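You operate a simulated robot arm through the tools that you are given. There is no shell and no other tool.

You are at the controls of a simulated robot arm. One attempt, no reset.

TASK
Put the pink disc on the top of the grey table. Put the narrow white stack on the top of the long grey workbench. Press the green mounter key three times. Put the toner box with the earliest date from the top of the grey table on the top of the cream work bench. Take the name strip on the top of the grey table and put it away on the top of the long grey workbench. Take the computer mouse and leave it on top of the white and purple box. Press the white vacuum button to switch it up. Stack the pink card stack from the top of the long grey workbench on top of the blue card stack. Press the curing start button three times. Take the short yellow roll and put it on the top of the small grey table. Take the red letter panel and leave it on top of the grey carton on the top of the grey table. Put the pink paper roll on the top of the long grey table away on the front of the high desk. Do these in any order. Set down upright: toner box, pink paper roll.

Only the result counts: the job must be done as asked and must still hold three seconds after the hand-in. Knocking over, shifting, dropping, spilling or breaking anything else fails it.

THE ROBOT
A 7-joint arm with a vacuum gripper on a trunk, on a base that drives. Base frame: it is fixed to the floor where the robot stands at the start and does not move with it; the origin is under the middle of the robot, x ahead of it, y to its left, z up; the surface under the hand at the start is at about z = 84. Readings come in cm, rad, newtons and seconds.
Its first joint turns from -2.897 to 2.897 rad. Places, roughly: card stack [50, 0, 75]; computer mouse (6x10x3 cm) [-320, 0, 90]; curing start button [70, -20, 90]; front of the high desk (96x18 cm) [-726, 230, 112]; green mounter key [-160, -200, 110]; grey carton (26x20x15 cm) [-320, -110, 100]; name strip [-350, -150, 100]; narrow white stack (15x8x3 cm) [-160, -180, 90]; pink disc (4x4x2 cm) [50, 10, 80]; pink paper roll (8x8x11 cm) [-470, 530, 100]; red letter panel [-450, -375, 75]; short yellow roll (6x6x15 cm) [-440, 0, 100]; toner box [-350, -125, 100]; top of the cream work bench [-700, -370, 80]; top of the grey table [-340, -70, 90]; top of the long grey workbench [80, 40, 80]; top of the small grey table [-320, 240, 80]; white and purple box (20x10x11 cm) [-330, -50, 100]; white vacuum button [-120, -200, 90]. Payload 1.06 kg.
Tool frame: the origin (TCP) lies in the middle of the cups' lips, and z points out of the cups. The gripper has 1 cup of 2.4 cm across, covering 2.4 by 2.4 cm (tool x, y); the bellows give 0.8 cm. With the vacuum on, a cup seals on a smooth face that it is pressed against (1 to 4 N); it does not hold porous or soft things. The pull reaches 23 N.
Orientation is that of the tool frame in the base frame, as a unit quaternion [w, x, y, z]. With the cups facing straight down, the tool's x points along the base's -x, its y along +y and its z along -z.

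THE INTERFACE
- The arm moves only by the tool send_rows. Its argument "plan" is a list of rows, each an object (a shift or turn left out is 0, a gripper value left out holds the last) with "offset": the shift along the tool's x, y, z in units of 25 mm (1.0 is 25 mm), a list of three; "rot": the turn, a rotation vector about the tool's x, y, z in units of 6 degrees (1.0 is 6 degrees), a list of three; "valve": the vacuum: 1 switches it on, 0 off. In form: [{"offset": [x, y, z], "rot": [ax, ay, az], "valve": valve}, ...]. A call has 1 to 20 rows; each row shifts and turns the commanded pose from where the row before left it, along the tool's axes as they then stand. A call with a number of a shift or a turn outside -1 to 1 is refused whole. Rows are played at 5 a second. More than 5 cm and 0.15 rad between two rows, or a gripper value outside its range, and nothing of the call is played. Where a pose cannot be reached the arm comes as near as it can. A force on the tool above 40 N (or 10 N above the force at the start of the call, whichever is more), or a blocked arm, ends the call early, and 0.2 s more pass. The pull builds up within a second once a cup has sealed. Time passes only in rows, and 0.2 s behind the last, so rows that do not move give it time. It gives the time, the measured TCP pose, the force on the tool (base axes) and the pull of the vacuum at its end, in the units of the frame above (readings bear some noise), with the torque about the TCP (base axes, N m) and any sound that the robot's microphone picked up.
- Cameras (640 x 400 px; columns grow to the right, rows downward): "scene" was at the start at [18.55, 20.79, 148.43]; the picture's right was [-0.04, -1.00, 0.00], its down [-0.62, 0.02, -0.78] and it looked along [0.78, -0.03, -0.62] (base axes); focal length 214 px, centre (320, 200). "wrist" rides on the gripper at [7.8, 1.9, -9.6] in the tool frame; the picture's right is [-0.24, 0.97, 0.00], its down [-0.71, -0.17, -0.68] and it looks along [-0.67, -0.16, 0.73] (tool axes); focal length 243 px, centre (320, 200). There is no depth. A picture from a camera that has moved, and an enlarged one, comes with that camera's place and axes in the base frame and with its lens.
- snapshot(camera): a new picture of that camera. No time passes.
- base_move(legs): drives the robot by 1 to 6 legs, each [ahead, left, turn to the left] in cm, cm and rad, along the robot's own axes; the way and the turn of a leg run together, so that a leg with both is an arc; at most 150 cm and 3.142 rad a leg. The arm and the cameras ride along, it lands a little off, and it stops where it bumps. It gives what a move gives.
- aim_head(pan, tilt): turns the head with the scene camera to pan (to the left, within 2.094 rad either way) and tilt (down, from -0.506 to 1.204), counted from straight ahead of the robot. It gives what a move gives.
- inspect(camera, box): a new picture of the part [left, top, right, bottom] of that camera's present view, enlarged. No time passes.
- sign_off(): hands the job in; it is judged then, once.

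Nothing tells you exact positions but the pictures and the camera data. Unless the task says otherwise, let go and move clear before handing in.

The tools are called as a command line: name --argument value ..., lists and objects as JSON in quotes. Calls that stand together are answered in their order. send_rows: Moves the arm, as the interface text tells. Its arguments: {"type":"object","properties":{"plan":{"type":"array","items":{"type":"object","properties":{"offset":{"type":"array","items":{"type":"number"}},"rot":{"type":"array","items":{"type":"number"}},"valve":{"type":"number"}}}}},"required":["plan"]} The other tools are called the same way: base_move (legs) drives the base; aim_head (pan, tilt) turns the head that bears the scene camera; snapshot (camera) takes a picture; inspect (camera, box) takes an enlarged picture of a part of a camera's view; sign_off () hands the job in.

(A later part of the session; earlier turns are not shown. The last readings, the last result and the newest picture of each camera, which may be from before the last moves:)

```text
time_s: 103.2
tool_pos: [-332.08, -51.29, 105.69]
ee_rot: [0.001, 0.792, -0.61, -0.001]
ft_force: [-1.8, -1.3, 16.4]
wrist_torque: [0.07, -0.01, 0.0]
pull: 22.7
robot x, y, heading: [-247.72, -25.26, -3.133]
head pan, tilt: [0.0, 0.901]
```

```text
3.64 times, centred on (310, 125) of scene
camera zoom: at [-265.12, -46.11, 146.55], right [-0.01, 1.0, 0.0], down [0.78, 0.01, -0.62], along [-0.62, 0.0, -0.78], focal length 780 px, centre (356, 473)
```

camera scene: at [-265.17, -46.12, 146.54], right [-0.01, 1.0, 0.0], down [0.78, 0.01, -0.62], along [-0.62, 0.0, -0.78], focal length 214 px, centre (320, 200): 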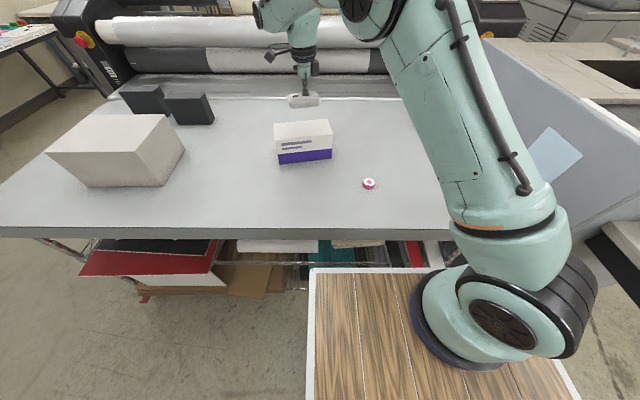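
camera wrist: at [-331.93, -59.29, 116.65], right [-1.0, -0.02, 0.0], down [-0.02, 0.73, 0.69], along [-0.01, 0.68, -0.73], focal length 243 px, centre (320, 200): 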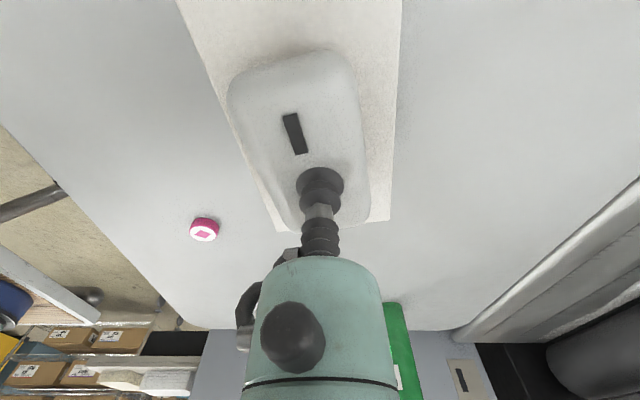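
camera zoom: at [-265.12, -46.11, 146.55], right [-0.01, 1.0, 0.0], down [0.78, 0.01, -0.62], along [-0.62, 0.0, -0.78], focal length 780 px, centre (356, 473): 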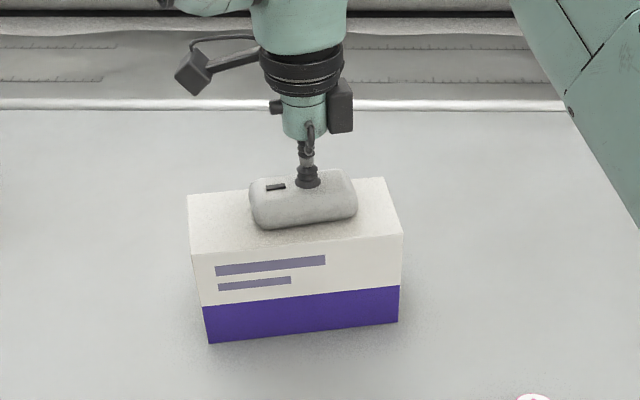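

The mouse is seated on the box. I'll ease off, release, wait, and rise.

send_rows --plan '[{"offset": [0, 0, -0.15]}, {"offset": [0, 0, 0], "valve": 0}, {"offset": [0, 0, 0]}, {"offset": [0, 0, 0]}, {"offset": [0, 0, 0]}, {"offset": [0, 0, -0.2]}, {"offset": [0, 0, -0.4]}, {"offset": [0, 0, -1]}, {"offset": [0, 0, -1]}, {"offset": [0, 0, -1]}, {"offset": [0, 0, -1]}, {"offset": [0, 0, -1]}]'

inspect --camera "scene" --box '[250, 70, 370, 180]'

snapshot --camera "wrist"

```text
time_s: 105.8
tool_pos: [-332.1, -51.35, 119.86]
ee_rot: [0.0, 0.792, -0.61, 0.0]
ft_force: [0.2, 0.7, 0.9]
wrist_torque: [0.0, -0.04, -0.07]
pull: 0.2
robot x, y, heading: [-247.73, -25.37, -3.136]
head pan, tilt: [0.0, 0.901]
```

```text
3.64 times, centred on (310, 125) of scene
camera zoom: at [-265.19, -46.13, 146.54], right [-0.01, 1.0, 0.0], down [0.78, 0.01, -0.62], along [-0.62, 0.0, -0.78], focal length 780 px, centre (356, 473)
```

zoom: 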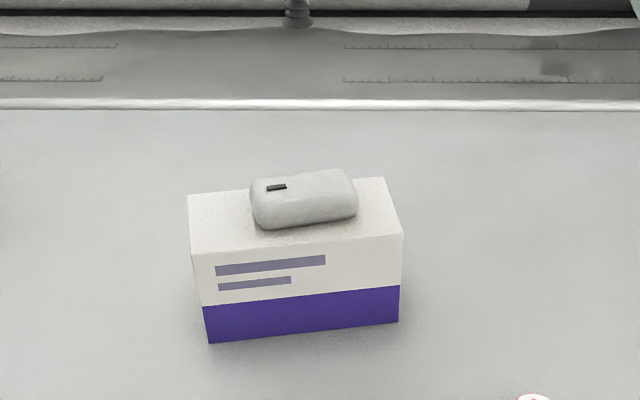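

```text
taken
camera wrist: at [-331.9, -59.44, 129.35], right [-1.0, -0.02, 0.0], down [-0.02, 0.73, 0.69], along [-0.01, 0.69, -0.73], focal length 243 px, centre (320, 200)
```

wrist: 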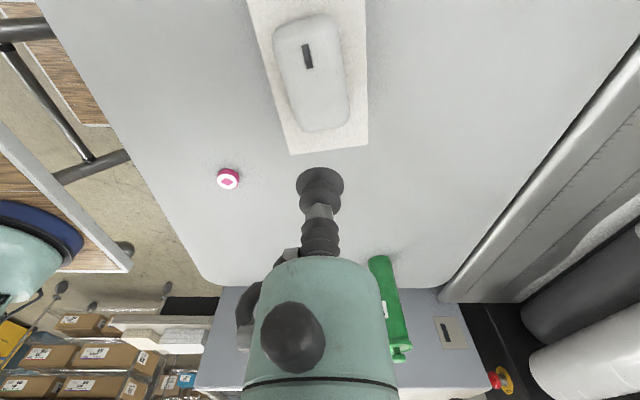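

The mouse sits securely on the box. I'll turn the wrist back, rise, and look at the toner boxes to the left.

send_rows --plan '[{"offset": [0, 0, -0.5], "rot": [0, 0, -1]}, {"rot": [0, 0, -1]}, {"rot": [0, 0, -1]}, {"rot": [0, 0, -1]}, {"rot": [0, 0, -1]}, {"rot": [0, 0, -1]}, {"rot": [0, 0, -1]}, {"rot": [0, 0, -1]}, {"rot": [0, 0, -1]}, {"rot": [0, 0, -1]}, {"rot": [0, 0, -1]}, {"rot": [0, 0, -1]}, {"rot": [0, 0, -0.6]}, {"offset": [1, 0, -0.3]}, {"offset": [1, 0, -0.3]}, {"offset": [1, 0, 0]}, {"offset": [1, 0, 0]}, {"offset": [1, 0, 0]}, {"offset": [1, 0, 0]}, {"offset": [1, 0, 0]}]'

aim_head --pan 0.75 --tilt 0.6

snapshot --camera "scene"

inspect --camera "scene" --box '[260, 90, 420, 190]'

```text
time_s: 110.0
tool_pos: [-314.56, -51.12, 122.87]
ee_rot: [0.0, 1.0, 0.003, 0.0]
ft_force: [-1.6, -0.7, 1.0]
wrist_torque: [0.01, -0.03, -0.02]
pull: 0.0
robot x, y, heading: [-247.61, -25.33, -3.13]
head pan, tilt: [0.0, 0.901]
```

```text
time_s: 111.1
tool_pos: [-314.43, -51.2, 122.83]
ee_rot: [0.0, 1.0, 0.003, 0.0]
ft_force: [0.4, -1.4, -0.2]
wrist_torque: [0.02, -0.01, 0.01]
pull: 0.1
robot x, y, heading: [-247.66, -24.95, -3.134]
head pan, tilt: [0.75, 0.6]
```

```text
taken
camera scene: at [-264.05, -52.14, 149.02], right [-0.69, 0.73, 0.0], down [0.41, 0.39, -0.82], along [-0.6, -0.57, -0.57], focal length 214 px, centre (320, 200)
```

scene: 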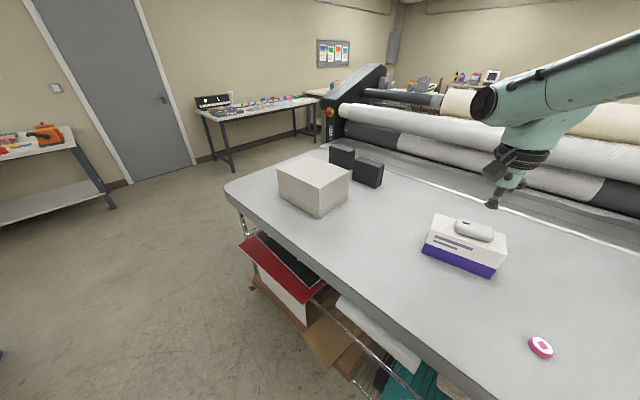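

```text
4.00 times, centred on (340, 140) of scene
camera zoom: at [-264.05, -52.14, 149.02], right [-0.69, 0.73, 0.0], down [0.41, 0.39, -0.82], along [-0.6, -0.57, -0.57], focal length 858 px, centre (240, 440)
```

zoom: 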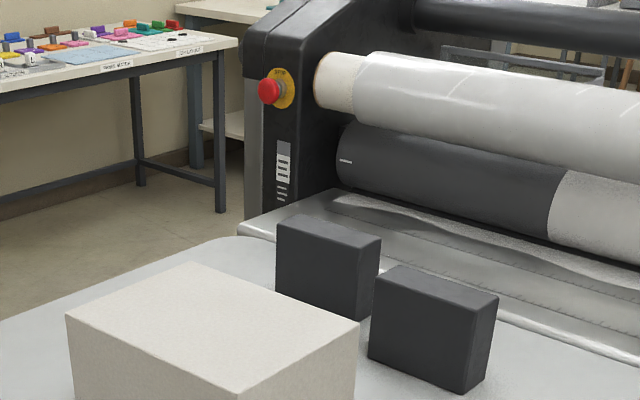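

The two dark toner boxes behind the carton show no label on this side. I'll strafe left along the table to y≈-120 and look again, together with the name strip.

base_move --legs '[[0, 100, 0]]'

aim_head --pan 0.0 --tilt 0.8

snapshot --camera "scene"

snapshot --camera "wrist"

```text
time_s: 116.3
tool_pos: [-313.08, -152.22, 122.74]
ee_rot: [0.0, 1.0, 0.007, 0.0]
ft_force: [-0.6, -0.4, 0.3]
wrist_torque: [-0.02, 0.0, -0.01]
pull: 0.0
robot x, y, heading: [-246.54, -125.86, -3.127]
head pan, tilt: [0.75, 0.6]
```

```text
time_s: 117.4
tool_pos: [-313.16, -152.24, 122.73]
ee_rot: [0.0, 1.0, 0.008, 0.0]
ft_force: [0.1, 0.7, -1.2]
wrist_torque: [0.01, 0.02, 0.02]
pull: 0.1
robot x, y, heading: [-246.73, -125.65, -3.127]
head pan, tilt: [0.0, 0.799]
```

```text
taken
camera scene: at [-264.33, -146.76, 147.33], right [-0.02, 1.0, 0.0], down [0.72, 0.01, -0.7], along [-0.7, -0.01, -0.72], focal length 214 px, centre (320, 200)
```

scene: 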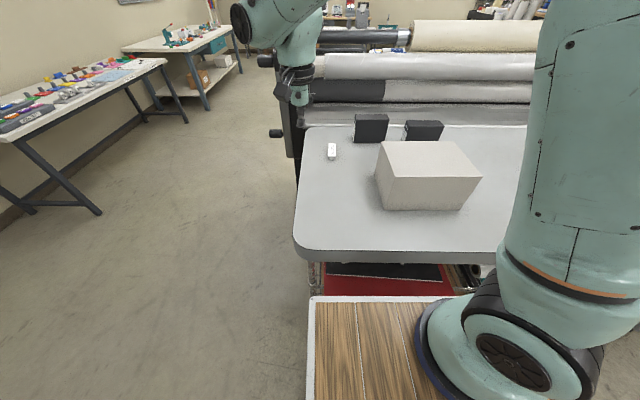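

```text
taken
camera wrist: at [-305.21, -153.99, 132.18], right [-0.22, -0.98, 0.0], down [-0.71, 0.16, 0.69], along [-0.67, 0.15, -0.73], focal length 243 px, centre (320, 200)
```

wrist: 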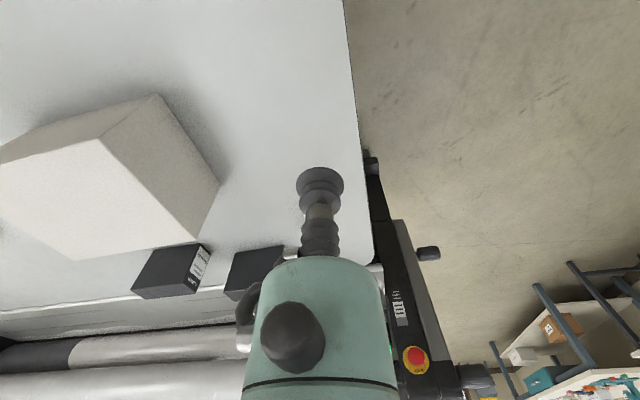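

The toner labels are on their left (-y) faces. I'll zoom in on them with the wrist camera and find the name strip.

inspect --camera "wrist" --box '[130, 230, 290, 310]'

inspect --camera "scene" --box '[290, 90, 490, 220]'

```text
4.00 times, centred on (210, 270) of wrist
camera zoom: at [-305.21, -153.99, 132.18], right [-0.22, -0.98, 0.0], down [-0.71, 0.16, 0.69], along [-0.67, 0.15, -0.73], focal length 970 px, centre (760, -80)
```

zoom: 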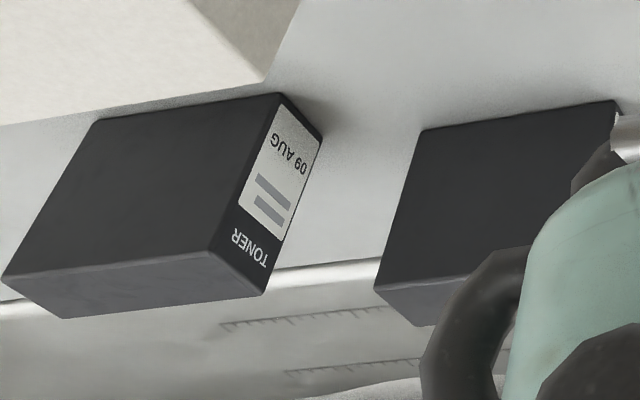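

```text
3.08 times, centred on (390, 155) of scene
camera zoom: at [-264.33, -146.76, 147.33], right [-0.02, 1.0, 0.0], down [0.72, 0.01, -0.7], along [-0.7, -0.01, -0.72], focal length 660 px, centre (105, 338)
```

zoom: 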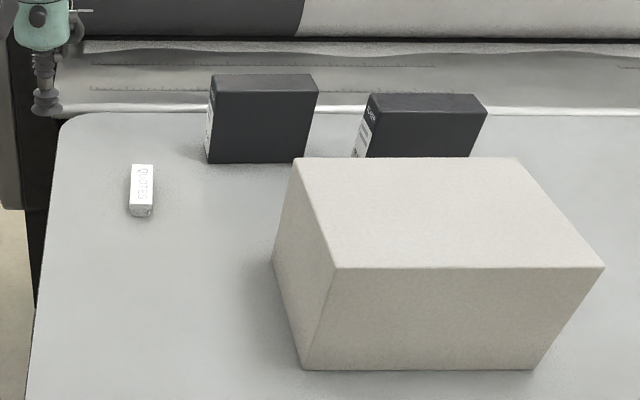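

The right-hand toner box reads "09 AUG". To read the left one I'll shift the wrist camera further left.

send_rows --plan '[{"offset": [0, 1, 0]}, {"offset": [0, 1, 0]}, {"offset": [0, 1, 0]}, {"offset": [0, 1, 0]}, {"offset": [0, 1, 0]}, {"offset": [0, 1, 0]}, {"offset": [0, 1, 0]}, {"offset": [0, 1, 0]}]'

snapshot --camera "wrist"

inspect --camera "wrist" --box '[100, 220, 260, 310]'

```text
time_s: 119.2
tool_pos: [-312.67, -172.26, 122.67]
ee_rot: [0.0, 1.0, 0.007, -0.001]
ft_force: [-0.5, -0.1, 0.6]
wrist_torque: [-0.03, -0.01, 0.03]
pull: 0.1
robot x, y, heading: [-246.49, -125.61, -3.131]
head pan, tilt: [0.0, 0.799]
```

```text
taken
camera wrist: at [-304.89, -173.97, 132.15], right [-0.22, -0.98, 0.0], down [-0.71, 0.16, 0.69], along [-0.67, 0.15, -0.73], focal length 243 px, centre (320, 200)
```

wrist: 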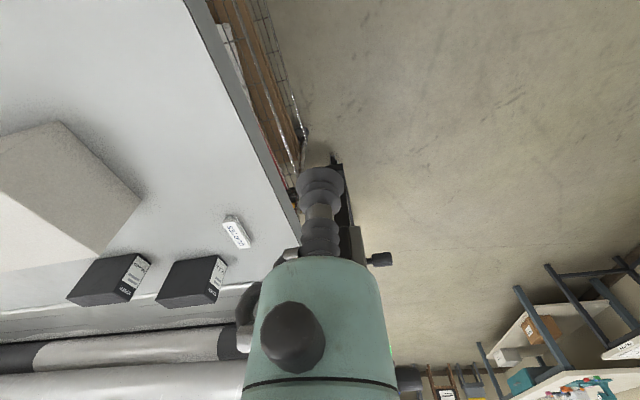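

```text
4.00 times, centred on (180, 265) of wrist
camera zoom: at [-304.89, -173.97, 132.15], right [-0.22, -0.98, 0.0], down [-0.71, 0.16, 0.69], along [-0.67, 0.15, -0.73], focal length 970 px, centre (880, -60)
```

zoom: 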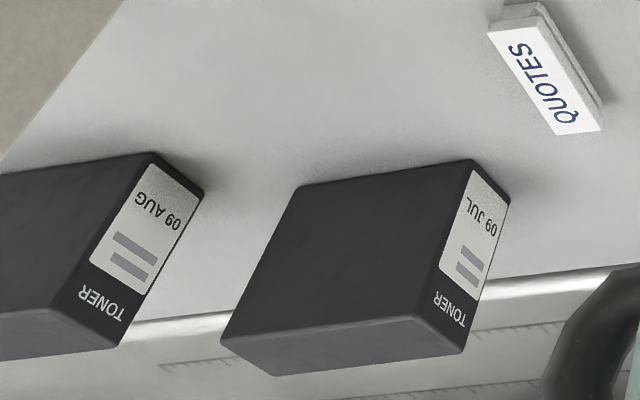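

Left box reads "09 JUL" (earliest), the other "09 AUG"; the strip "QUOTES" lies at about [-346, -143]. The JUL box stands at about [-360, -124.5], too far from the front, so I'll go round to the table's left end. First I bring the arm to the middle.

send_rows --plan '[{"offset": [0.13, -1, -0.1]}, {"offset": [0.13, -1, -0.1]}, {"offset": [0.13, -1, -0.1]}, {"offset": [0.13, -1, -0.1]}, {"offset": [0.13, -1, -0.1]}, {"offset": [0.13, -1, 0]}, {"offset": [0.13, -1, 0]}, {"offset": [0.13, -1, 0]}, {"offset": [0.13, -1, 0]}, {"offset": [0.13, -1, 0]}, {"offset": [0.13, -1, 0]}, {"offset": [0.13, -1, 0]}, {"offset": [0.13, -1, 0]}, {"offset": [0.13, -1, 0]}, {"offset": [0.13, -1, 0]}, {"offset": [0.13, -1, 0]}, {"offset": [0.13, -1, 0]}, {"offset": [0.13, -1, 0]}]'

base_move --legs '[[0, 110, 0]]'

aim_head --pan 0.0 --tilt 0.6

snapshot --camera "scene"

aim_head --pan -0.8 --tilt 0.5

snapshot --camera "scene"

```text
time_s: 123.0
tool_pos: [-307.84, -127.15, 124.14]
ee_rot: [0.001, 1.0, 0.009, 0.0]
ft_force: [0.4, 0.7, -0.2]
wrist_torque: [0.03, -0.03, 0.02]
pull: 0.1
robot x, y, heading: [-246.54, -125.49, -3.123]
head pan, tilt: [0.0, 0.799]
```

```text
time_s: 128.6
tool_pos: [-306.24, -237.14, 124.06]
ee_rot: [0.0, 1.0, 0.007, 0.0]
ft_force: [-0.2, 0.3, -0.5]
wrist_torque: [0.0, -0.04, 0.02]
pull: 0.1
robot x, y, heading: [-244.69, -235.94, -3.125]
head pan, tilt: [0.0, 0.799]
```

```text
time_s: 129.4
tool_pos: [-306.19, -237.15, 124.04]
ee_rot: [0.0, 1.0, 0.007, 0.001]
ft_force: [-0.8, -0.2, -0.7]
wrist_torque: [0.02, 0.02, 0.0]
pull: 0.0
robot x, y, heading: [-244.77, -235.25, -3.13]
head pan, tilt: [0.0, 0.6]
```

```text
taken
camera scene: at [-263.51, -256.85, 149.01], right [-0.01, 1.0, 0.0], down [0.57, 0.01, -0.82], along [-0.82, -0.01, -0.57], focal length 214 px, centre (320, 200)
```

scene: 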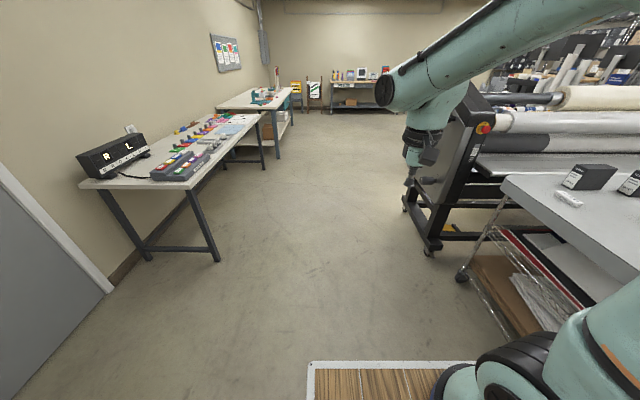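

```text
time_s: 130.5
tool_pos: [-306.15, -237.2, 124.01]
ee_rot: [0.001, 1.0, 0.007, 0.001]
ft_force: [0.6, -0.6, 1.3]
wrist_torque: [0.01, 0.0, 0.01]
pull: 0.0
robot x, y, heading: [-244.63, -235.59, -3.132]
head pan, tilt: [-0.799, 0.499]
```

```text
taken
camera scene: at [-261.11, -250.3, 149.93], right [0.71, 0.71, 0.0], down [0.34, -0.34, -0.88], along [-0.62, 0.62, -0.48], focal length 214 px, centre (320, 200)
```

scene: 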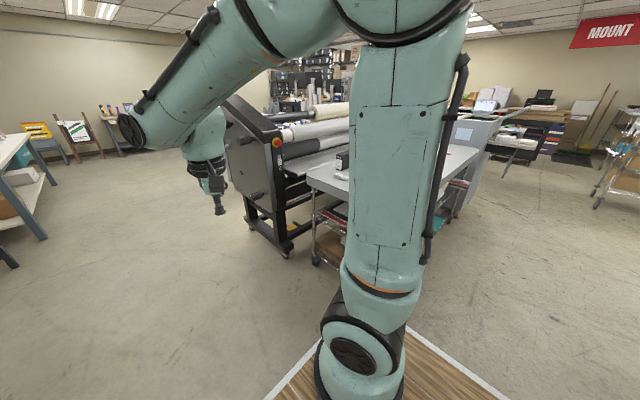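

The laminator's foot is at about [-397, -159] and the table's left end is at y≈-157. I'll drive ahead 85 cm and turn right to face the table end.

base_move --legs '[[85, 0, 0], [0, 0, -1.571]]'

aim_head --pan 0.2 --tilt 0.7

snapshot --camera "scene"

snapshot --camera "wrist"

```text
time_s: 138.9
tool_pos: [-329.27, -175.35, 124.1]
ee_rot: [0.0, -0.7, 0.714, 0.0]
ft_force: [0.0, 0.6, -0.3]
wrist_torque: [-0.02, 0.02, 0.01]
pull: 0.1
robot x, y, heading: [-329.68, -236.57, 1.548]
head pan, tilt: [-0.799, 0.499]
```

```text
time_s: 140.2
tool_pos: [-329.34, -175.33, 124.11]
ee_rot: [0.0, -0.701, 0.713, 0.0]
ft_force: [-0.2, -0.4, 0.0]
wrist_torque: [0.0, 0.02, 0.03]
pull: 0.1
robot x, y, heading: [-330.1, -236.74, 1.551]
head pan, tilt: [0.201, 0.7]
```

```text
taken
camera scene: at [-352.13, -217.8, 148.16], right [0.98, 0.18, 0.0], down [0.12, -0.63, -0.77], along [-0.14, 0.75, -0.64], focal length 214 px, centre (320, 200)
```

scene: 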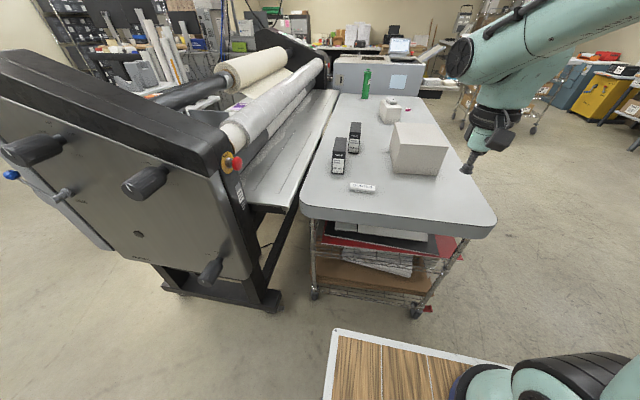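

```text
taken
camera wrist: at [-331.25, -183.17, 133.5], right [-0.97, 0.25, 0.0], down [0.18, 0.7, 0.68], along [0.17, 0.66, -0.73], focal length 243 px, centre (320, 200)
```

wrist: 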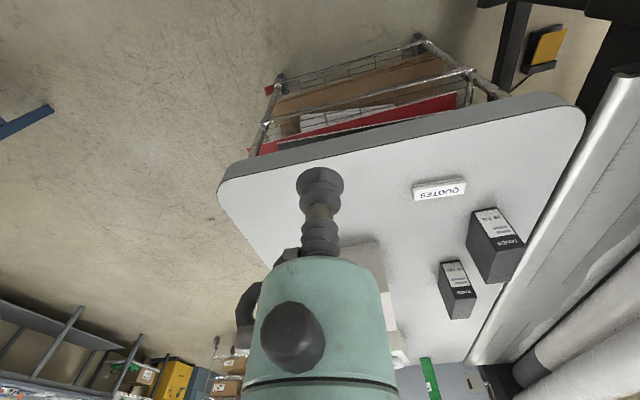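

Deck front is at y≈-199, the table end at y≈-160. I'll move ahead 32 cm and look at the toner boxes.

base_move --legs '[[32, 0, 0]]'

snapshot --camera "scene"

snapshot --camera "wrist"

inspect --camera "scene" --box '[290, 110, 410, 200]'

```text
time_s: 142.3
tool_pos: [-328.87, -143.3, 124.11]
ee_rot: [0.0, -0.701, 0.713, 0.0]
ft_force: [-0.3, 0.5, 0.4]
wrist_torque: [0.01, 0.0, 0.04]
pull: 0.1
robot x, y, heading: [-329.27, -204.65, 1.552]
head pan, tilt: [0.201, 0.7]
```

```text
taken
camera scene: at [-351.58, -185.83, 148.16], right [0.98, 0.18, 0.0], down [0.12, -0.63, -0.76], along [-0.14, 0.75, -0.64], focal length 214 px, centre (320, 200)
```

scene: 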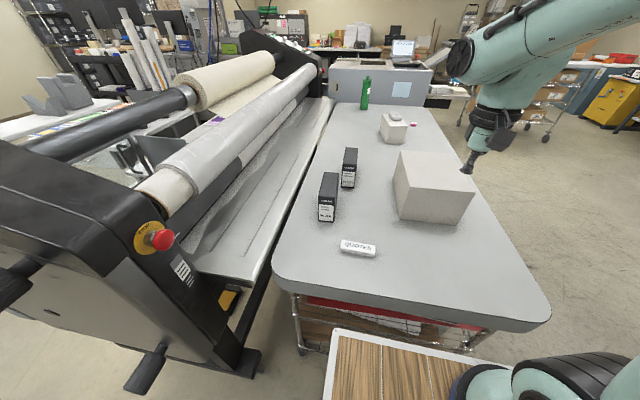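

```text
taken
camera wrist: at [-330.75, -151.16, 133.5], right [-0.97, 0.25, 0.0], down [0.18, 0.71, 0.68], along [0.17, 0.66, -0.73], focal length 243 px, centre (320, 200)
```

wrist: 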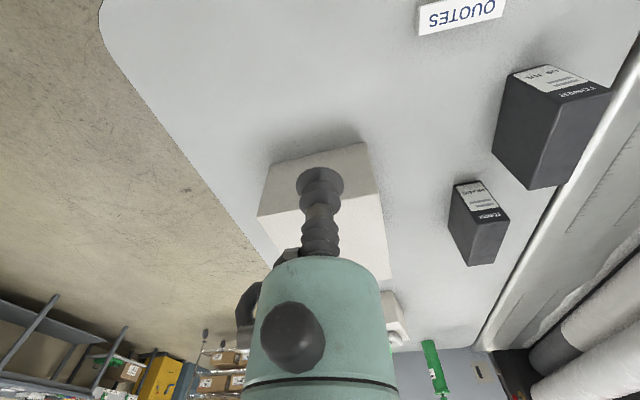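

```text
4.44 times, centred on (350, 155) of scene
camera zoom: at [-351.58, -185.83, 148.16], right [0.98, 0.18, 0.0], down [0.12, -0.63, -0.76], along [-0.14, 0.75, -0.64], focal length 953 px, centre (187, 400)
```

zoom: 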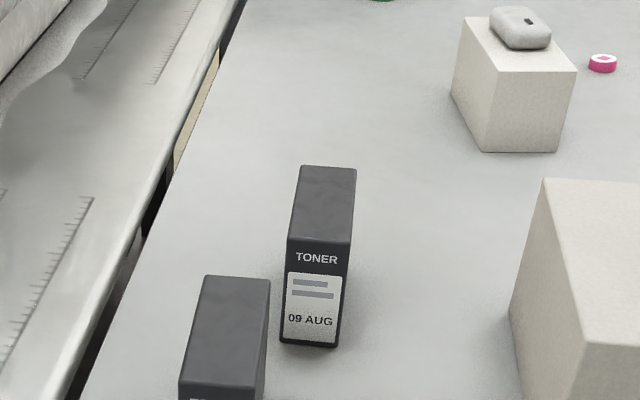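

The nearer box is JUL, the further AUG. I'll zoom on the JUL box to measure its top.

inspect --camera "scene" --box '[300, 160, 380, 230]'

inspect --camera "wrist" --box '[470, 50, 630, 200]'

```text
5.71 times, centred on (340, 195) of scene
camera zoom: at [-351.58, -185.83, 148.16], right [0.98, 0.18, 0.0], down [0.12, -0.63, -0.76], along [-0.14, 0.75, -0.64], focal length 1226 px, centre (206, 229)
```

zoom: 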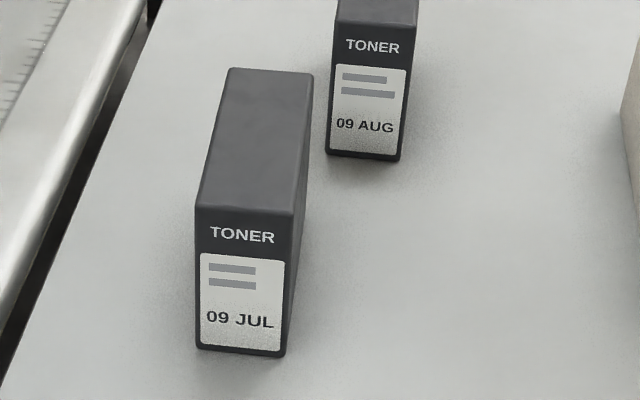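

```text
2.67 times, centred on (550, 125) of wrist
camera zoom: at [-330.75, -151.16, 133.5], right [-0.97, 0.25, 0.0], down [0.18, 0.71, 0.68], along [0.17, 0.66, -0.73], focal length 647 px, centre (-293, 400)
```

zoom: 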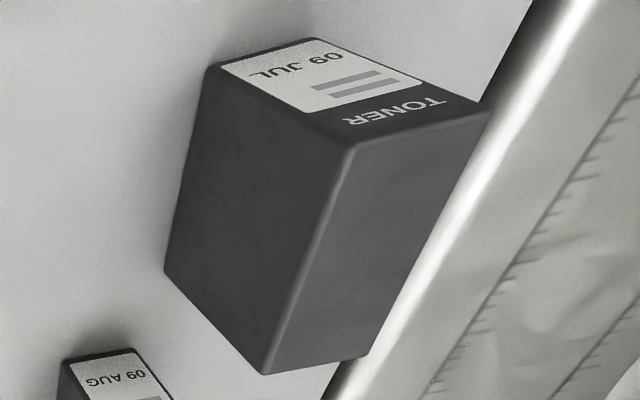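

JUL box: top centre at about [-359.8, -124.4, 103.5], 15 cm along y and 5.6 cm along x. Moving above it.

send_rows --plan '[{"offset": [-0.565, 0.96, 0]}, {"offset": [-0.565, 0.96, 0]}, {"offset": [-0.565, 0.96, 0]}, {"offset": [-0.565, 0.96, 0]}, {"offset": [-0.565, 0.96, 0]}, {"offset": [-0.565, 0.96, 0]}, {"offset": [-0.565, 0.96, 0]}, {"offset": [-0.565, 0.96, 0]}, {"offset": [-0.565, 0.96, 0]}, {"offset": [-0.565, 0.96, 0]}, {"offset": [-0.565, 0.96, 0]}, {"offset": [-0.565, 0.96, 0]}, {"offset": [-0.565, 0.96, 0]}, {"offset": [0, 0, 1]}, {"offset": [0, 0, 1]}, {"offset": [0, 0, 1]}, {"offset": [0, 0, 1]}]'

snapshot --camera "scene"

snapshot --camera "wrist"

```text
time_s: 145.9
tool_pos: [-359.68, -124.53, 113.99]
ee_rot: [0.0, -0.701, 0.713, 0.0]
ft_force: [-0.1, -1.0, 0.1]
wrist_torque: [0.05, -0.03, -0.01]
pull: 0.1
robot x, y, heading: [-329.28, -204.99, 1.551]
head pan, tilt: [0.201, 0.7]
```

```text
taken
camera scene: at [-351.58, -185.84, 148.16], right [0.98, 0.18, 0.0], down [0.12, -0.63, -0.76], along [-0.14, 0.75, -0.64], focal length 214 px, centre (320, 200)
```

scene: 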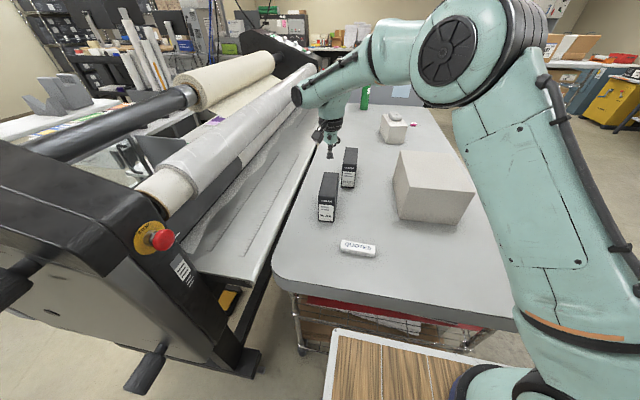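

```text
taken
camera wrist: at [-361.64, -132.44, 123.45], right [-0.97, 0.25, 0.0], down [0.18, 0.7, 0.69], along [0.17, 0.66, -0.73], focal length 243 px, centre (320, 200)
```

wrist: 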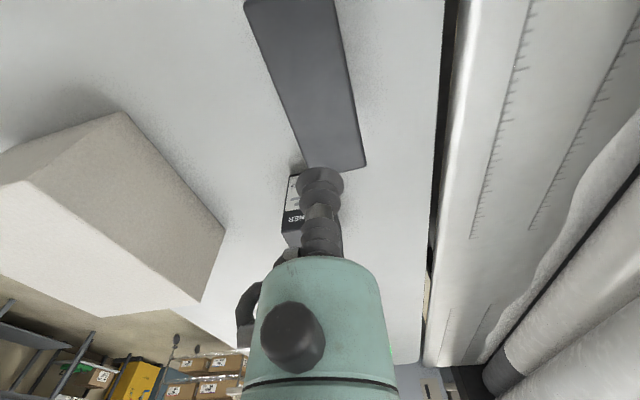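

The cup is directly over the JUL box. Vacuum on, lowering to its top at about 103.5.

send_rows --plan '[{"offset": [0, 0, 1], "valve": 1}, {"offset": [0, 0, 1]}, {"offset": [0, 0, 1]}, {"offset": [0, 0, 0.6]}, {"offset": [0, 0, 0.2]}, {"offset": [0, 0, 0.2]}]'

inspect --camera "scene" --box '[300, 140, 380, 230]'

```text
time_s: 147.3
tool_pos: [-359.55, -124.54, 104.07]
ee_rot: [0.0, -0.701, 0.713, 0.0]
ft_force: [0.3, 0.7, 0.4]
wrist_torque: [-0.01, 0.01, 0.05]
pull: 23.3
robot x, y, heading: [-329.11, -204.51, 1.552]
head pan, tilt: [0.201, 0.7]
```

```text
4.44 times, centred on (340, 185) of scene
camera zoom: at [-351.59, -185.83, 148.16], right [0.98, 0.18, 0.0], down [0.12, -0.63, -0.76], along [-0.14, 0.75, -0.64], focal length 953 px, centre (231, 267)
```

zoom: 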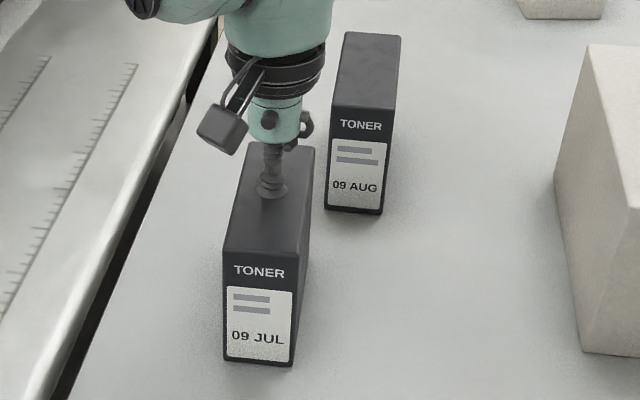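

Sealed on the JUL box. Lifting it straight up.

send_rows --plan '[{"offset": [0, 0, 0.05]}, {"offset": [0, 0, -0.3]}, {"offset": [0, 0, -0.5]}, {"offset": [0, 0, -0.7]}, {"offset": [0, 0, -1]}, {"offset": [0, 0, -1]}, {"offset": [0, 0, -1]}, {"offset": [0, 0, -1]}, {"offset": [0, 0, -1]}, {"offset": [0, 0, -1]}, {"offset": [0, 0, -1]}, {"offset": [0, 0, -1]}, {"offset": [0, 0, 0]}]'

inspect --camera "scene" --box '[280, 90, 400, 240]'

snapshot --camera "wrist"

```text
time_s: 150.1
tool_pos: [-359.87, -124.41, 127.59]
ee_rot: [0.0, -0.701, 0.713, 0.001]
ft_force: [0.2, 0.2, -4.2]
wrist_torque: [0.02, 0.0, 0.01]
pull: 23.3
robot x, y, heading: [-329.34, -204.44, 1.557]
head pan, tilt: [0.201, 0.7]
```

```text
2.67 times, centred on (340, 165) of scene
camera zoom: at [-351.6, -185.81, 148.15], right [0.98, 0.18, 0.0], down [0.12, -0.63, -0.76], along [-0.14, 0.75, -0.64], focal length 572 px, centre (267, 293)
```

zoom: 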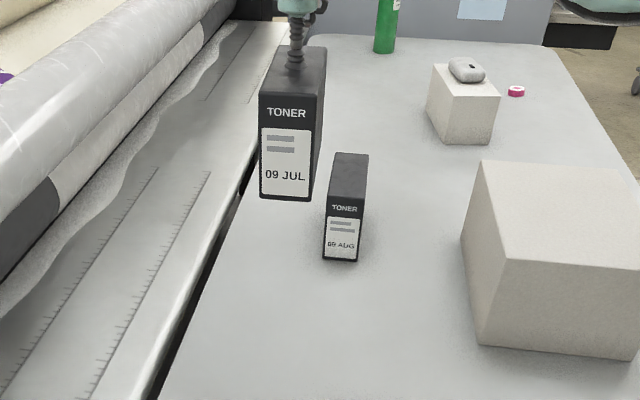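

```text
taken
camera wrist: at [-361.81, -132.3, 137.05], right [-0.97, 0.25, 0.0], down [0.18, 0.71, 0.68], along [0.17, 0.66, -0.73], focal length 243 px, centre (320, 200)
```

wrist: 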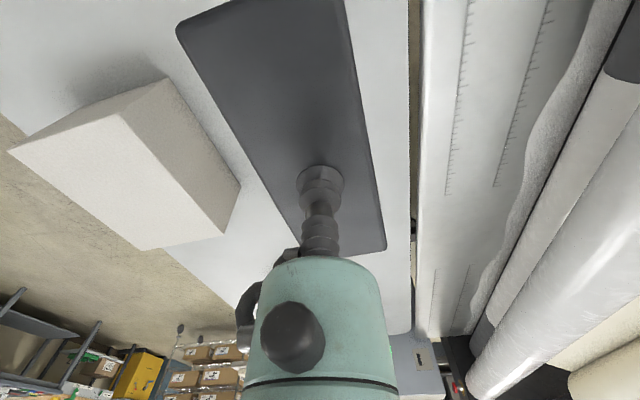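

The JUL box is held (about 4 N). I'll bring it back in front of the robot, then back away from the table.

send_rows --plan '[{"offset": [0.62, -0.96, 0]}, {"offset": [0.62, -0.96, 0]}, {"offset": [0.62, -0.96, 0]}, {"offset": [0.62, -0.96, 0]}, {"offset": [0.62, -0.96, 0]}, {"offset": [0.62, -0.96, 0]}, {"offset": [0.62, -0.96, 0]}, {"offset": [0.62, -0.96, 0]}, {"offset": [0.62, -0.96, 0]}, {"offset": [0.62, -0.96, 0]}, {"offset": [0.62, -0.96, 0]}, {"offset": [0.62, -0.96, 0]}, {"offset": [0.62, -0.96, 0]}]'

base_move --legs '[[-40, 0, 0]]'

aim_head --pan 1.571 --tilt 0.3

snapshot --camera "scene"

aim_head --pan 2.09 --tilt 0.3

snapshot --camera "scene"

```text
time_s: 152.9
tool_pos: [-328.74, -145.12, 127.45]
ee_rot: [-0.001, -0.702, 0.712, 0.0]
ft_force: [-0.7, 0.7, -4.3]
wrist_torque: [0.01, -0.01, 0.0]
pull: 22.6
robot x, y, heading: [-329.44, -204.16, 1.557]
head pan, tilt: [0.201, 0.7]
```

```text
time_s: 155.4
tool_pos: [-329.51, -185.41, 127.63]
ee_rot: [0.0, -0.702, 0.712, -0.001]
ft_force: [0.2, 0.0, -4.4]
wrist_torque: [0.01, 0.0, -0.03]
pull: 22.6
robot x, y, heading: [-330.12, -244.95, 1.555]
head pan, tilt: [0.201, 0.7]
```

```text
time_s: 156.9
tool_pos: [-329.54, -185.34, 127.53]
ee_rot: [0.0, -0.702, 0.713, 0.0]
ft_force: [-0.3, 1.0, -5.2]
wrist_torque: [0.02, 0.0, 0.01]
pull: 23.0
robot x, y, heading: [-329.76, -244.94, 1.558]
head pan, tilt: [1.571, 0.3]
```

```text
taken
camera scene: at [-360.04, -234.39, 151.77], right [0.01, 1.0, 0.0], down [0.3, 0.0, -0.96], along [-0.96, 0.01, -0.3], focal length 214 px, centre (320, 200)
```

scene: 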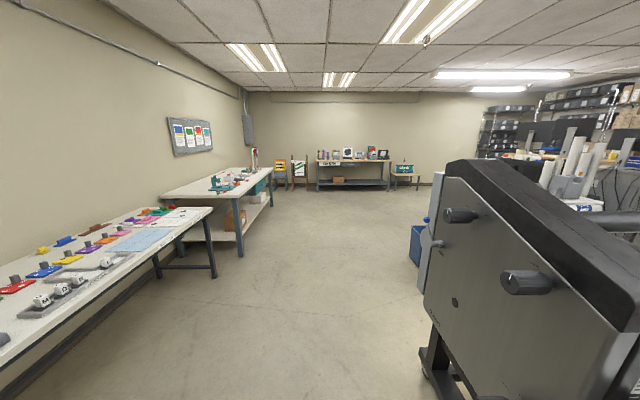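

```text
time_s: 157.8
tool_pos: [-329.5, -185.27, 127.58]
ee_rot: [-0.001, -0.701, 0.713, -0.001]
ft_force: [0.0, 0.0, -4.3]
wrist_torque: [0.0, 0.03, -0.01]
pull: 22.7
robot x, y, heading: [-329.83, -245.01, 1.556]
head pan, tilt: [2.089, 0.3]
```

```text
taken
camera scene: at [-358.88, -239.03, 151.77], right [-0.48, 0.88, 0.0], down [0.26, 0.14, -0.96], along [-0.84, -0.46, -0.3], focal length 214 px, centre (320, 200)
```

scene: 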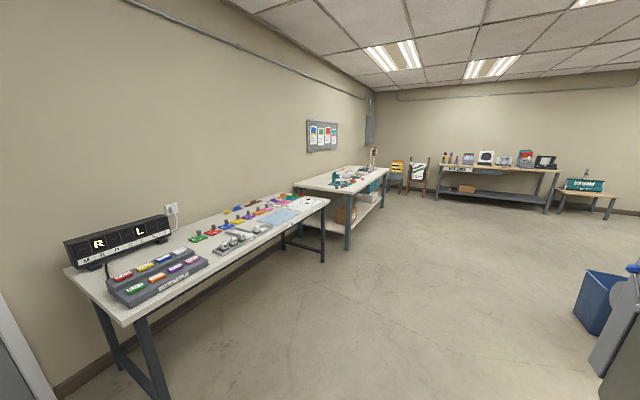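

The cream bench is further along the wall (x about -606 to -809, front edge y≈-330). I'll turn to face -x and drive along the aisle at y≈-245 in stages.

base_move --legs '[[0, 0, 1.585], [130, 0, 0]]'

aim_head --pan 0.3 --tilt 0.35

snapshot --camera "scene"

```text
time_s: 168.2
tool_pos: [-518.85, -250.53, 127.47]
ee_rot: [0.0, 1.0, 0.017, 0.0]
ft_force: [-0.2, -0.8, -4.3]
wrist_torque: [0.0, 0.01, 0.01]
pull: 23.0
robot x, y, heading: [-459.02, -247.95, -3.108]
head pan, tilt: [2.089, 0.3]
```

```text
time_s: 170.0
tool_pos: [-518.81, -250.5, 127.61]
ee_rot: [0.0, 1.0, 0.016, 0.0]
ft_force: [-0.2, 0.4, -3.7]
wrist_torque: [-0.01, 0.04, 0.01]
pull: 23.0
robot x, y, heading: [-459.1, -248.25, -3.113]
head pan, tilt: [0.3, 0.351]
```

```text
taken
camera scene: at [-477.49, -272.21, 151.3], right [-0.33, 0.94, 0.0], down [0.32, 0.11, -0.94], along [-0.89, -0.31, -0.34], focal length 214 px, centre (320, 200)
```

scene: 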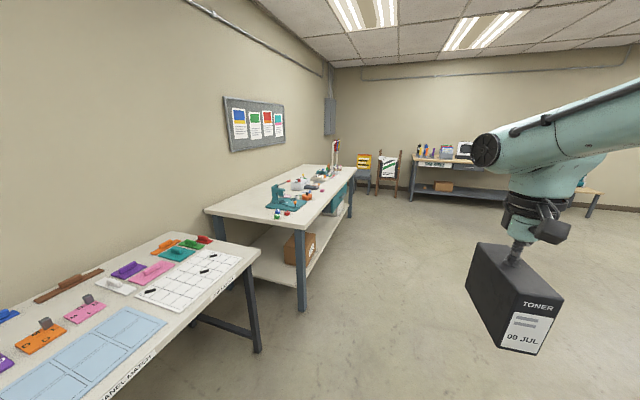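

The cream bench starts at x≈-606 with its near end free. I'll drive on to x≈-615 and turn left to face it.

base_move --legs '[[150, 0, 0]]'

aim_head --pan 1.3 --tilt 0.5

snapshot --camera "scene"

```text
time_s: 177.4
tool_pos: [-668.52, -254.08, 127.55]
ee_rot: [0.0, 1.0, 0.011, 0.0]
ft_force: [0.7, 0.2, -4.6]
wrist_torque: [0.0, 0.0, 0.02]
pull: 23.9
robot x, y, heading: [-608.57, -251.8, -3.114]
head pan, tilt: [0.3, 0.351]
```

```text
time_s: 178.7
tool_pos: [-668.39, -254.11, 127.64]
ee_rot: [0.0, 1.0, 0.012, 0.0]
ft_force: [0.7, 0.1, -4.5]
wrist_torque: [-0.02, 0.0, 0.0]
pull: 23.1
robot x, y, heading: [-608.91, -252.33, -3.116]
head pan, tilt: [1.3, 0.499]
```

```text
taken
camera scene: at [-620.69, -282.03, 149.93], right [-0.97, 0.25, 0.0], down [0.12, 0.46, -0.88], along [-0.22, -0.85, -0.48], focal length 214 px, centre (320, 200)
```

scene: 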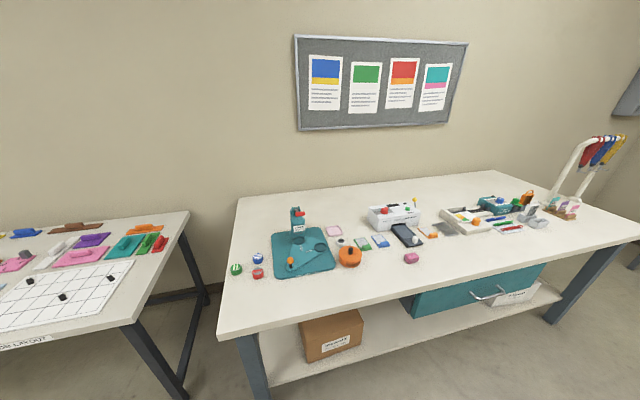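

There's free space on the bench's front right of the small pink item, near [-707, -338]. I'll drive 92 cm on and turn left to face the bench.

base_move --legs '[[92, 0, 0], [0, 0, 1.545]]'

aim_head --pan 0.0 --tilt 0.75

snapshot --camera "scene"

snapshot --camera "wrist"

```text
time_s: 187.3
tool_pos: [-700.82, -314.2, 127.62]
ee_rot: [0.0, 0.706, 0.709, 0.0]
ft_force: [0.1, 0.4, -3.9]
wrist_torque: [-0.04, -0.01, -0.02]
pull: 22.6
robot x, y, heading: [-701.79, -254.14, -1.569]
head pan, tilt: [1.3, 0.499]
```

```text
time_s: 188.8
tool_pos: [-700.87, -314.23, 127.54]
ee_rot: [0.0, 0.705, 0.709, 0.0]
ft_force: [-0.6, 0.1, -5.4]
wrist_torque: [-0.01, -0.02, 0.02]
pull: 22.3
robot x, y, heading: [-701.58, -254.51, -1.566]
head pan, tilt: [0.0, 0.75]
```

```text
taken
camera scene: at [-680.77, -272.72, 147.73], right [-1.0, -0.01, 0.0], down [0.0, 0.68, -0.73], along [0.0, -0.73, -0.68], focal length 214 px, centre (320, 200)
```

scene: 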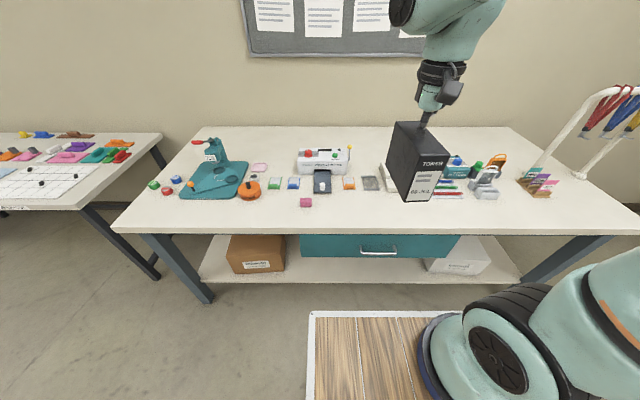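

```text
taken
camera wrist: at [-699.05, -306.41, 136.96], right [0.97, -0.23, 0.0], down [-0.17, -0.71, 0.68], along [-0.16, -0.67, -0.73], focal length 243 px, centre (320, 200)
```

wrist: 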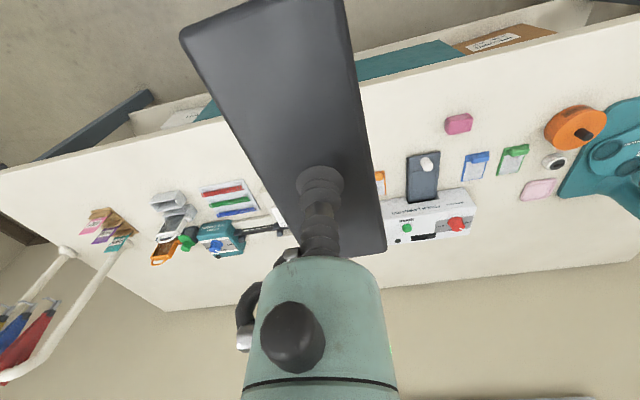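

The bench's front edge is at y≈-327 and its items start at y≈-344. I'll move 20 cm nearer, turn the box so its long side runs along the bench, and set it at about [-712, -335.5].

base_move --legs '[[20, 0, 0]]'

send_rows --plan '[{"rot": [0, 0, 1]}, {"rot": [0, 0, 1]}, {"rot": [0, 0, 1]}, {"rot": [0, 0, 1]}, {"rot": [0, 0, 1]}, {"rot": [0, 0, 1]}, {"rot": [0, 0, 1]}, {"rot": [0, 0, 1]}, {"rot": [0, 0, 1]}, {"rot": [0, 0, 1]}, {"rot": [0, 0, 1]}, {"rot": [0, 0, 1]}, {"rot": [0, 0, 1]}, {"rot": [0, 0, 1]}, {"rot": [0, 0, 1]}, {"offset": [0, 0, 0]}]'

snapshot --camera "scene"

snapshot --camera "wrist"

```text
time_s: 190.4
tool_pos: [-700.41, -334.34, 127.52]
ee_rot: [0.0, 0.703, 0.711, 0.0]
ft_force: [0.2, -0.8, -5.6]
wrist_torque: [-0.05, -0.03, 0.0]
pull: 23.2
robot x, y, heading: [-701.64, -274.66, -1.562]
head pan, tilt: [0.0, 0.75]
```

```text
time_s: 193.8
tool_pos: [-700.39, -334.32, 127.43]
ee_rot: [0.0, 1.0, 0.005, 0.001]
ft_force: [-0.4, 0.3, -4.2]
wrist_torque: [-0.01, 0.02, 0.0]
pull: 22.9
robot x, y, heading: [-701.61, -274.77, -1.558]
head pan, tilt: [0.0, 0.75]
```

```text
taken
camera scene: at [-680.53, -292.79, 147.73], right [-1.0, -0.01, 0.0], down [-0.01, 0.68, -0.73], along [0.01, -0.73, -0.68], focal length 214 px, centre (320, 200)
```

scene: 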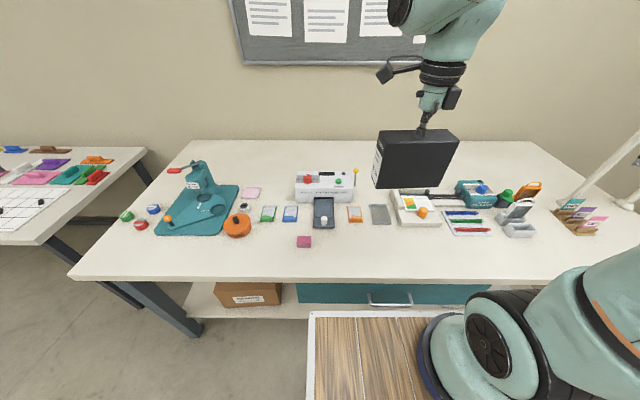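

```text
taken
camera wrist: at [-692.6, -336.21, 136.93], right [-0.23, -0.97, 0.0], down [-0.71, 0.16, 0.69], along [-0.67, 0.16, -0.73], focal length 243 px, centre (320, 200)
```

wrist: 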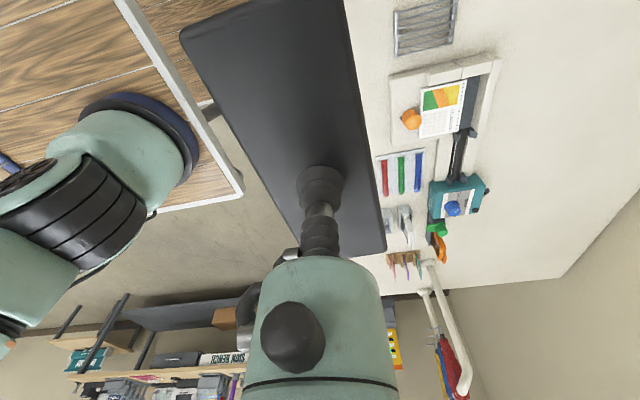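

The strip beneath is clear. I'll shift to [-705, -336] and lower the box to a few centimetres above the bench.

send_rows --plan '[{"offset": [-0.9, 0.34, 0]}, {"offset": [-0.94, 0.34, 0]}, {"offset": [0, 0, 1]}, {"offset": [0, 0, 1]}, {"offset": [0, 0, 1]}, {"offset": [0, 0, 1]}, {"offset": [0, 0, 1]}, {"offset": [0, 0, 1]}, {"offset": [0, 0, 1]}, {"offset": [0, 0, 1]}, {"offset": [0, 0, 1]}, {"offset": [0, 0, 1]}, {"offset": [0, 0, 1]}]'

snapshot --camera "scene"

snapshot --camera "wrist"

```text
time_s: 196.6
tool_pos: [-705.15, -336.17, 99.89]
ee_rot: [0.0, 1.0, 0.005, 0.001]
ft_force: [0.2, 0.5, -4.2]
wrist_torque: [0.01, 0.01, 0.01]
pull: 23.0
robot x, y, heading: [-701.54, -274.59, -1.567]
head pan, tilt: [0.0, 0.75]
```

```text
taken
camera scene: at [-680.53, -292.76, 147.74], right [-1.0, -0.01, 0.0], down [-0.01, 0.68, -0.73], along [0.01, -0.73, -0.68], focal length 214 px, centre (320, 200)
```

scene: 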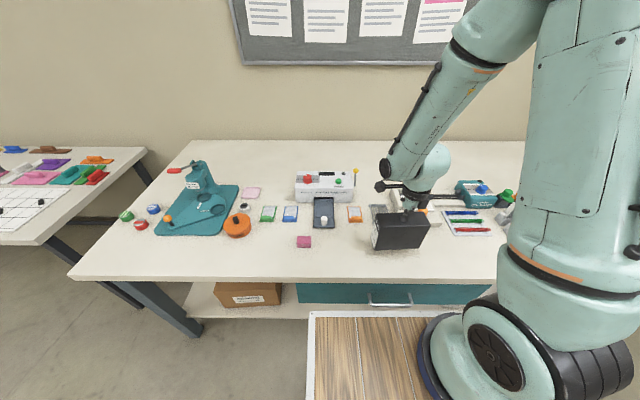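

```text
taken
camera wrist: at [-697.25, -337.96, 109.4], right [-0.23, -0.97, 0.0], down [-0.71, 0.16, 0.69], along [-0.67, 0.15, -0.73], focal length 243 px, centre (320, 200)
```

wrist: 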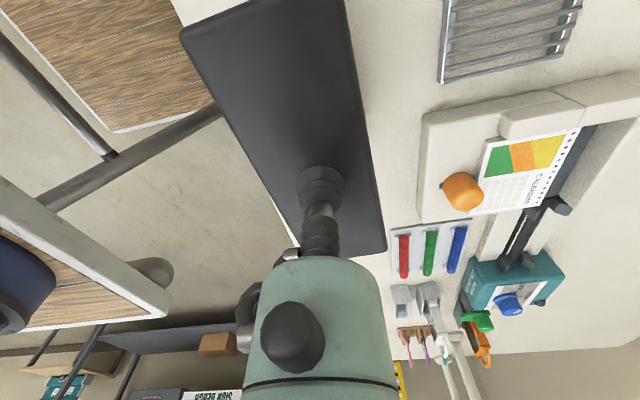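

The box's front bottom edge is 6 cm inside the bench edge. I'll lower further and then creep.

send_rows --plan '[{"offset": [0, 0, 1]}, {"offset": [0, 0, 0.8]}, {"offset": [0, 0, 0.3]}]'

inspect --camera "scene" --box '[340, 180, 460, 290]'

```text
time_s: 197.4
tool_pos: [-705.0, -336.19, 95.12]
ee_rot: [0.002, 1.0, 0.006, 0.0]
ft_force: [0.4, 7.1, 23.9]
wrist_torque: [-0.04, -0.01, -0.03]
pull: 22.6
robot x, y, heading: [-701.56, -275.36, -1.56]
head pan, tilt: [0.0, 0.75]
stopped in row 3: the force on the tool passed its limit at 52 N (the readings are from after the stop); the commanded pose is now the measured one
```

```text
3.64 times, centred on (400, 235) of scene
camera zoom: at [-680.52, -292.68, 147.74], right [-1.0, -0.01, 0.0], down [-0.01, 0.68, -0.73], along [0.01, -0.73, -0.68], focal length 780 px, centre (29, 73)
```

zoom: 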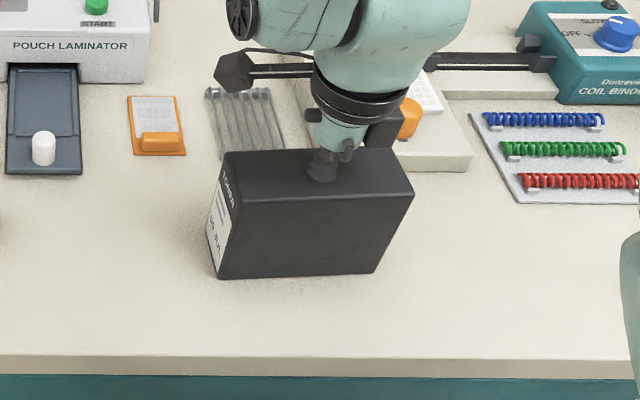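

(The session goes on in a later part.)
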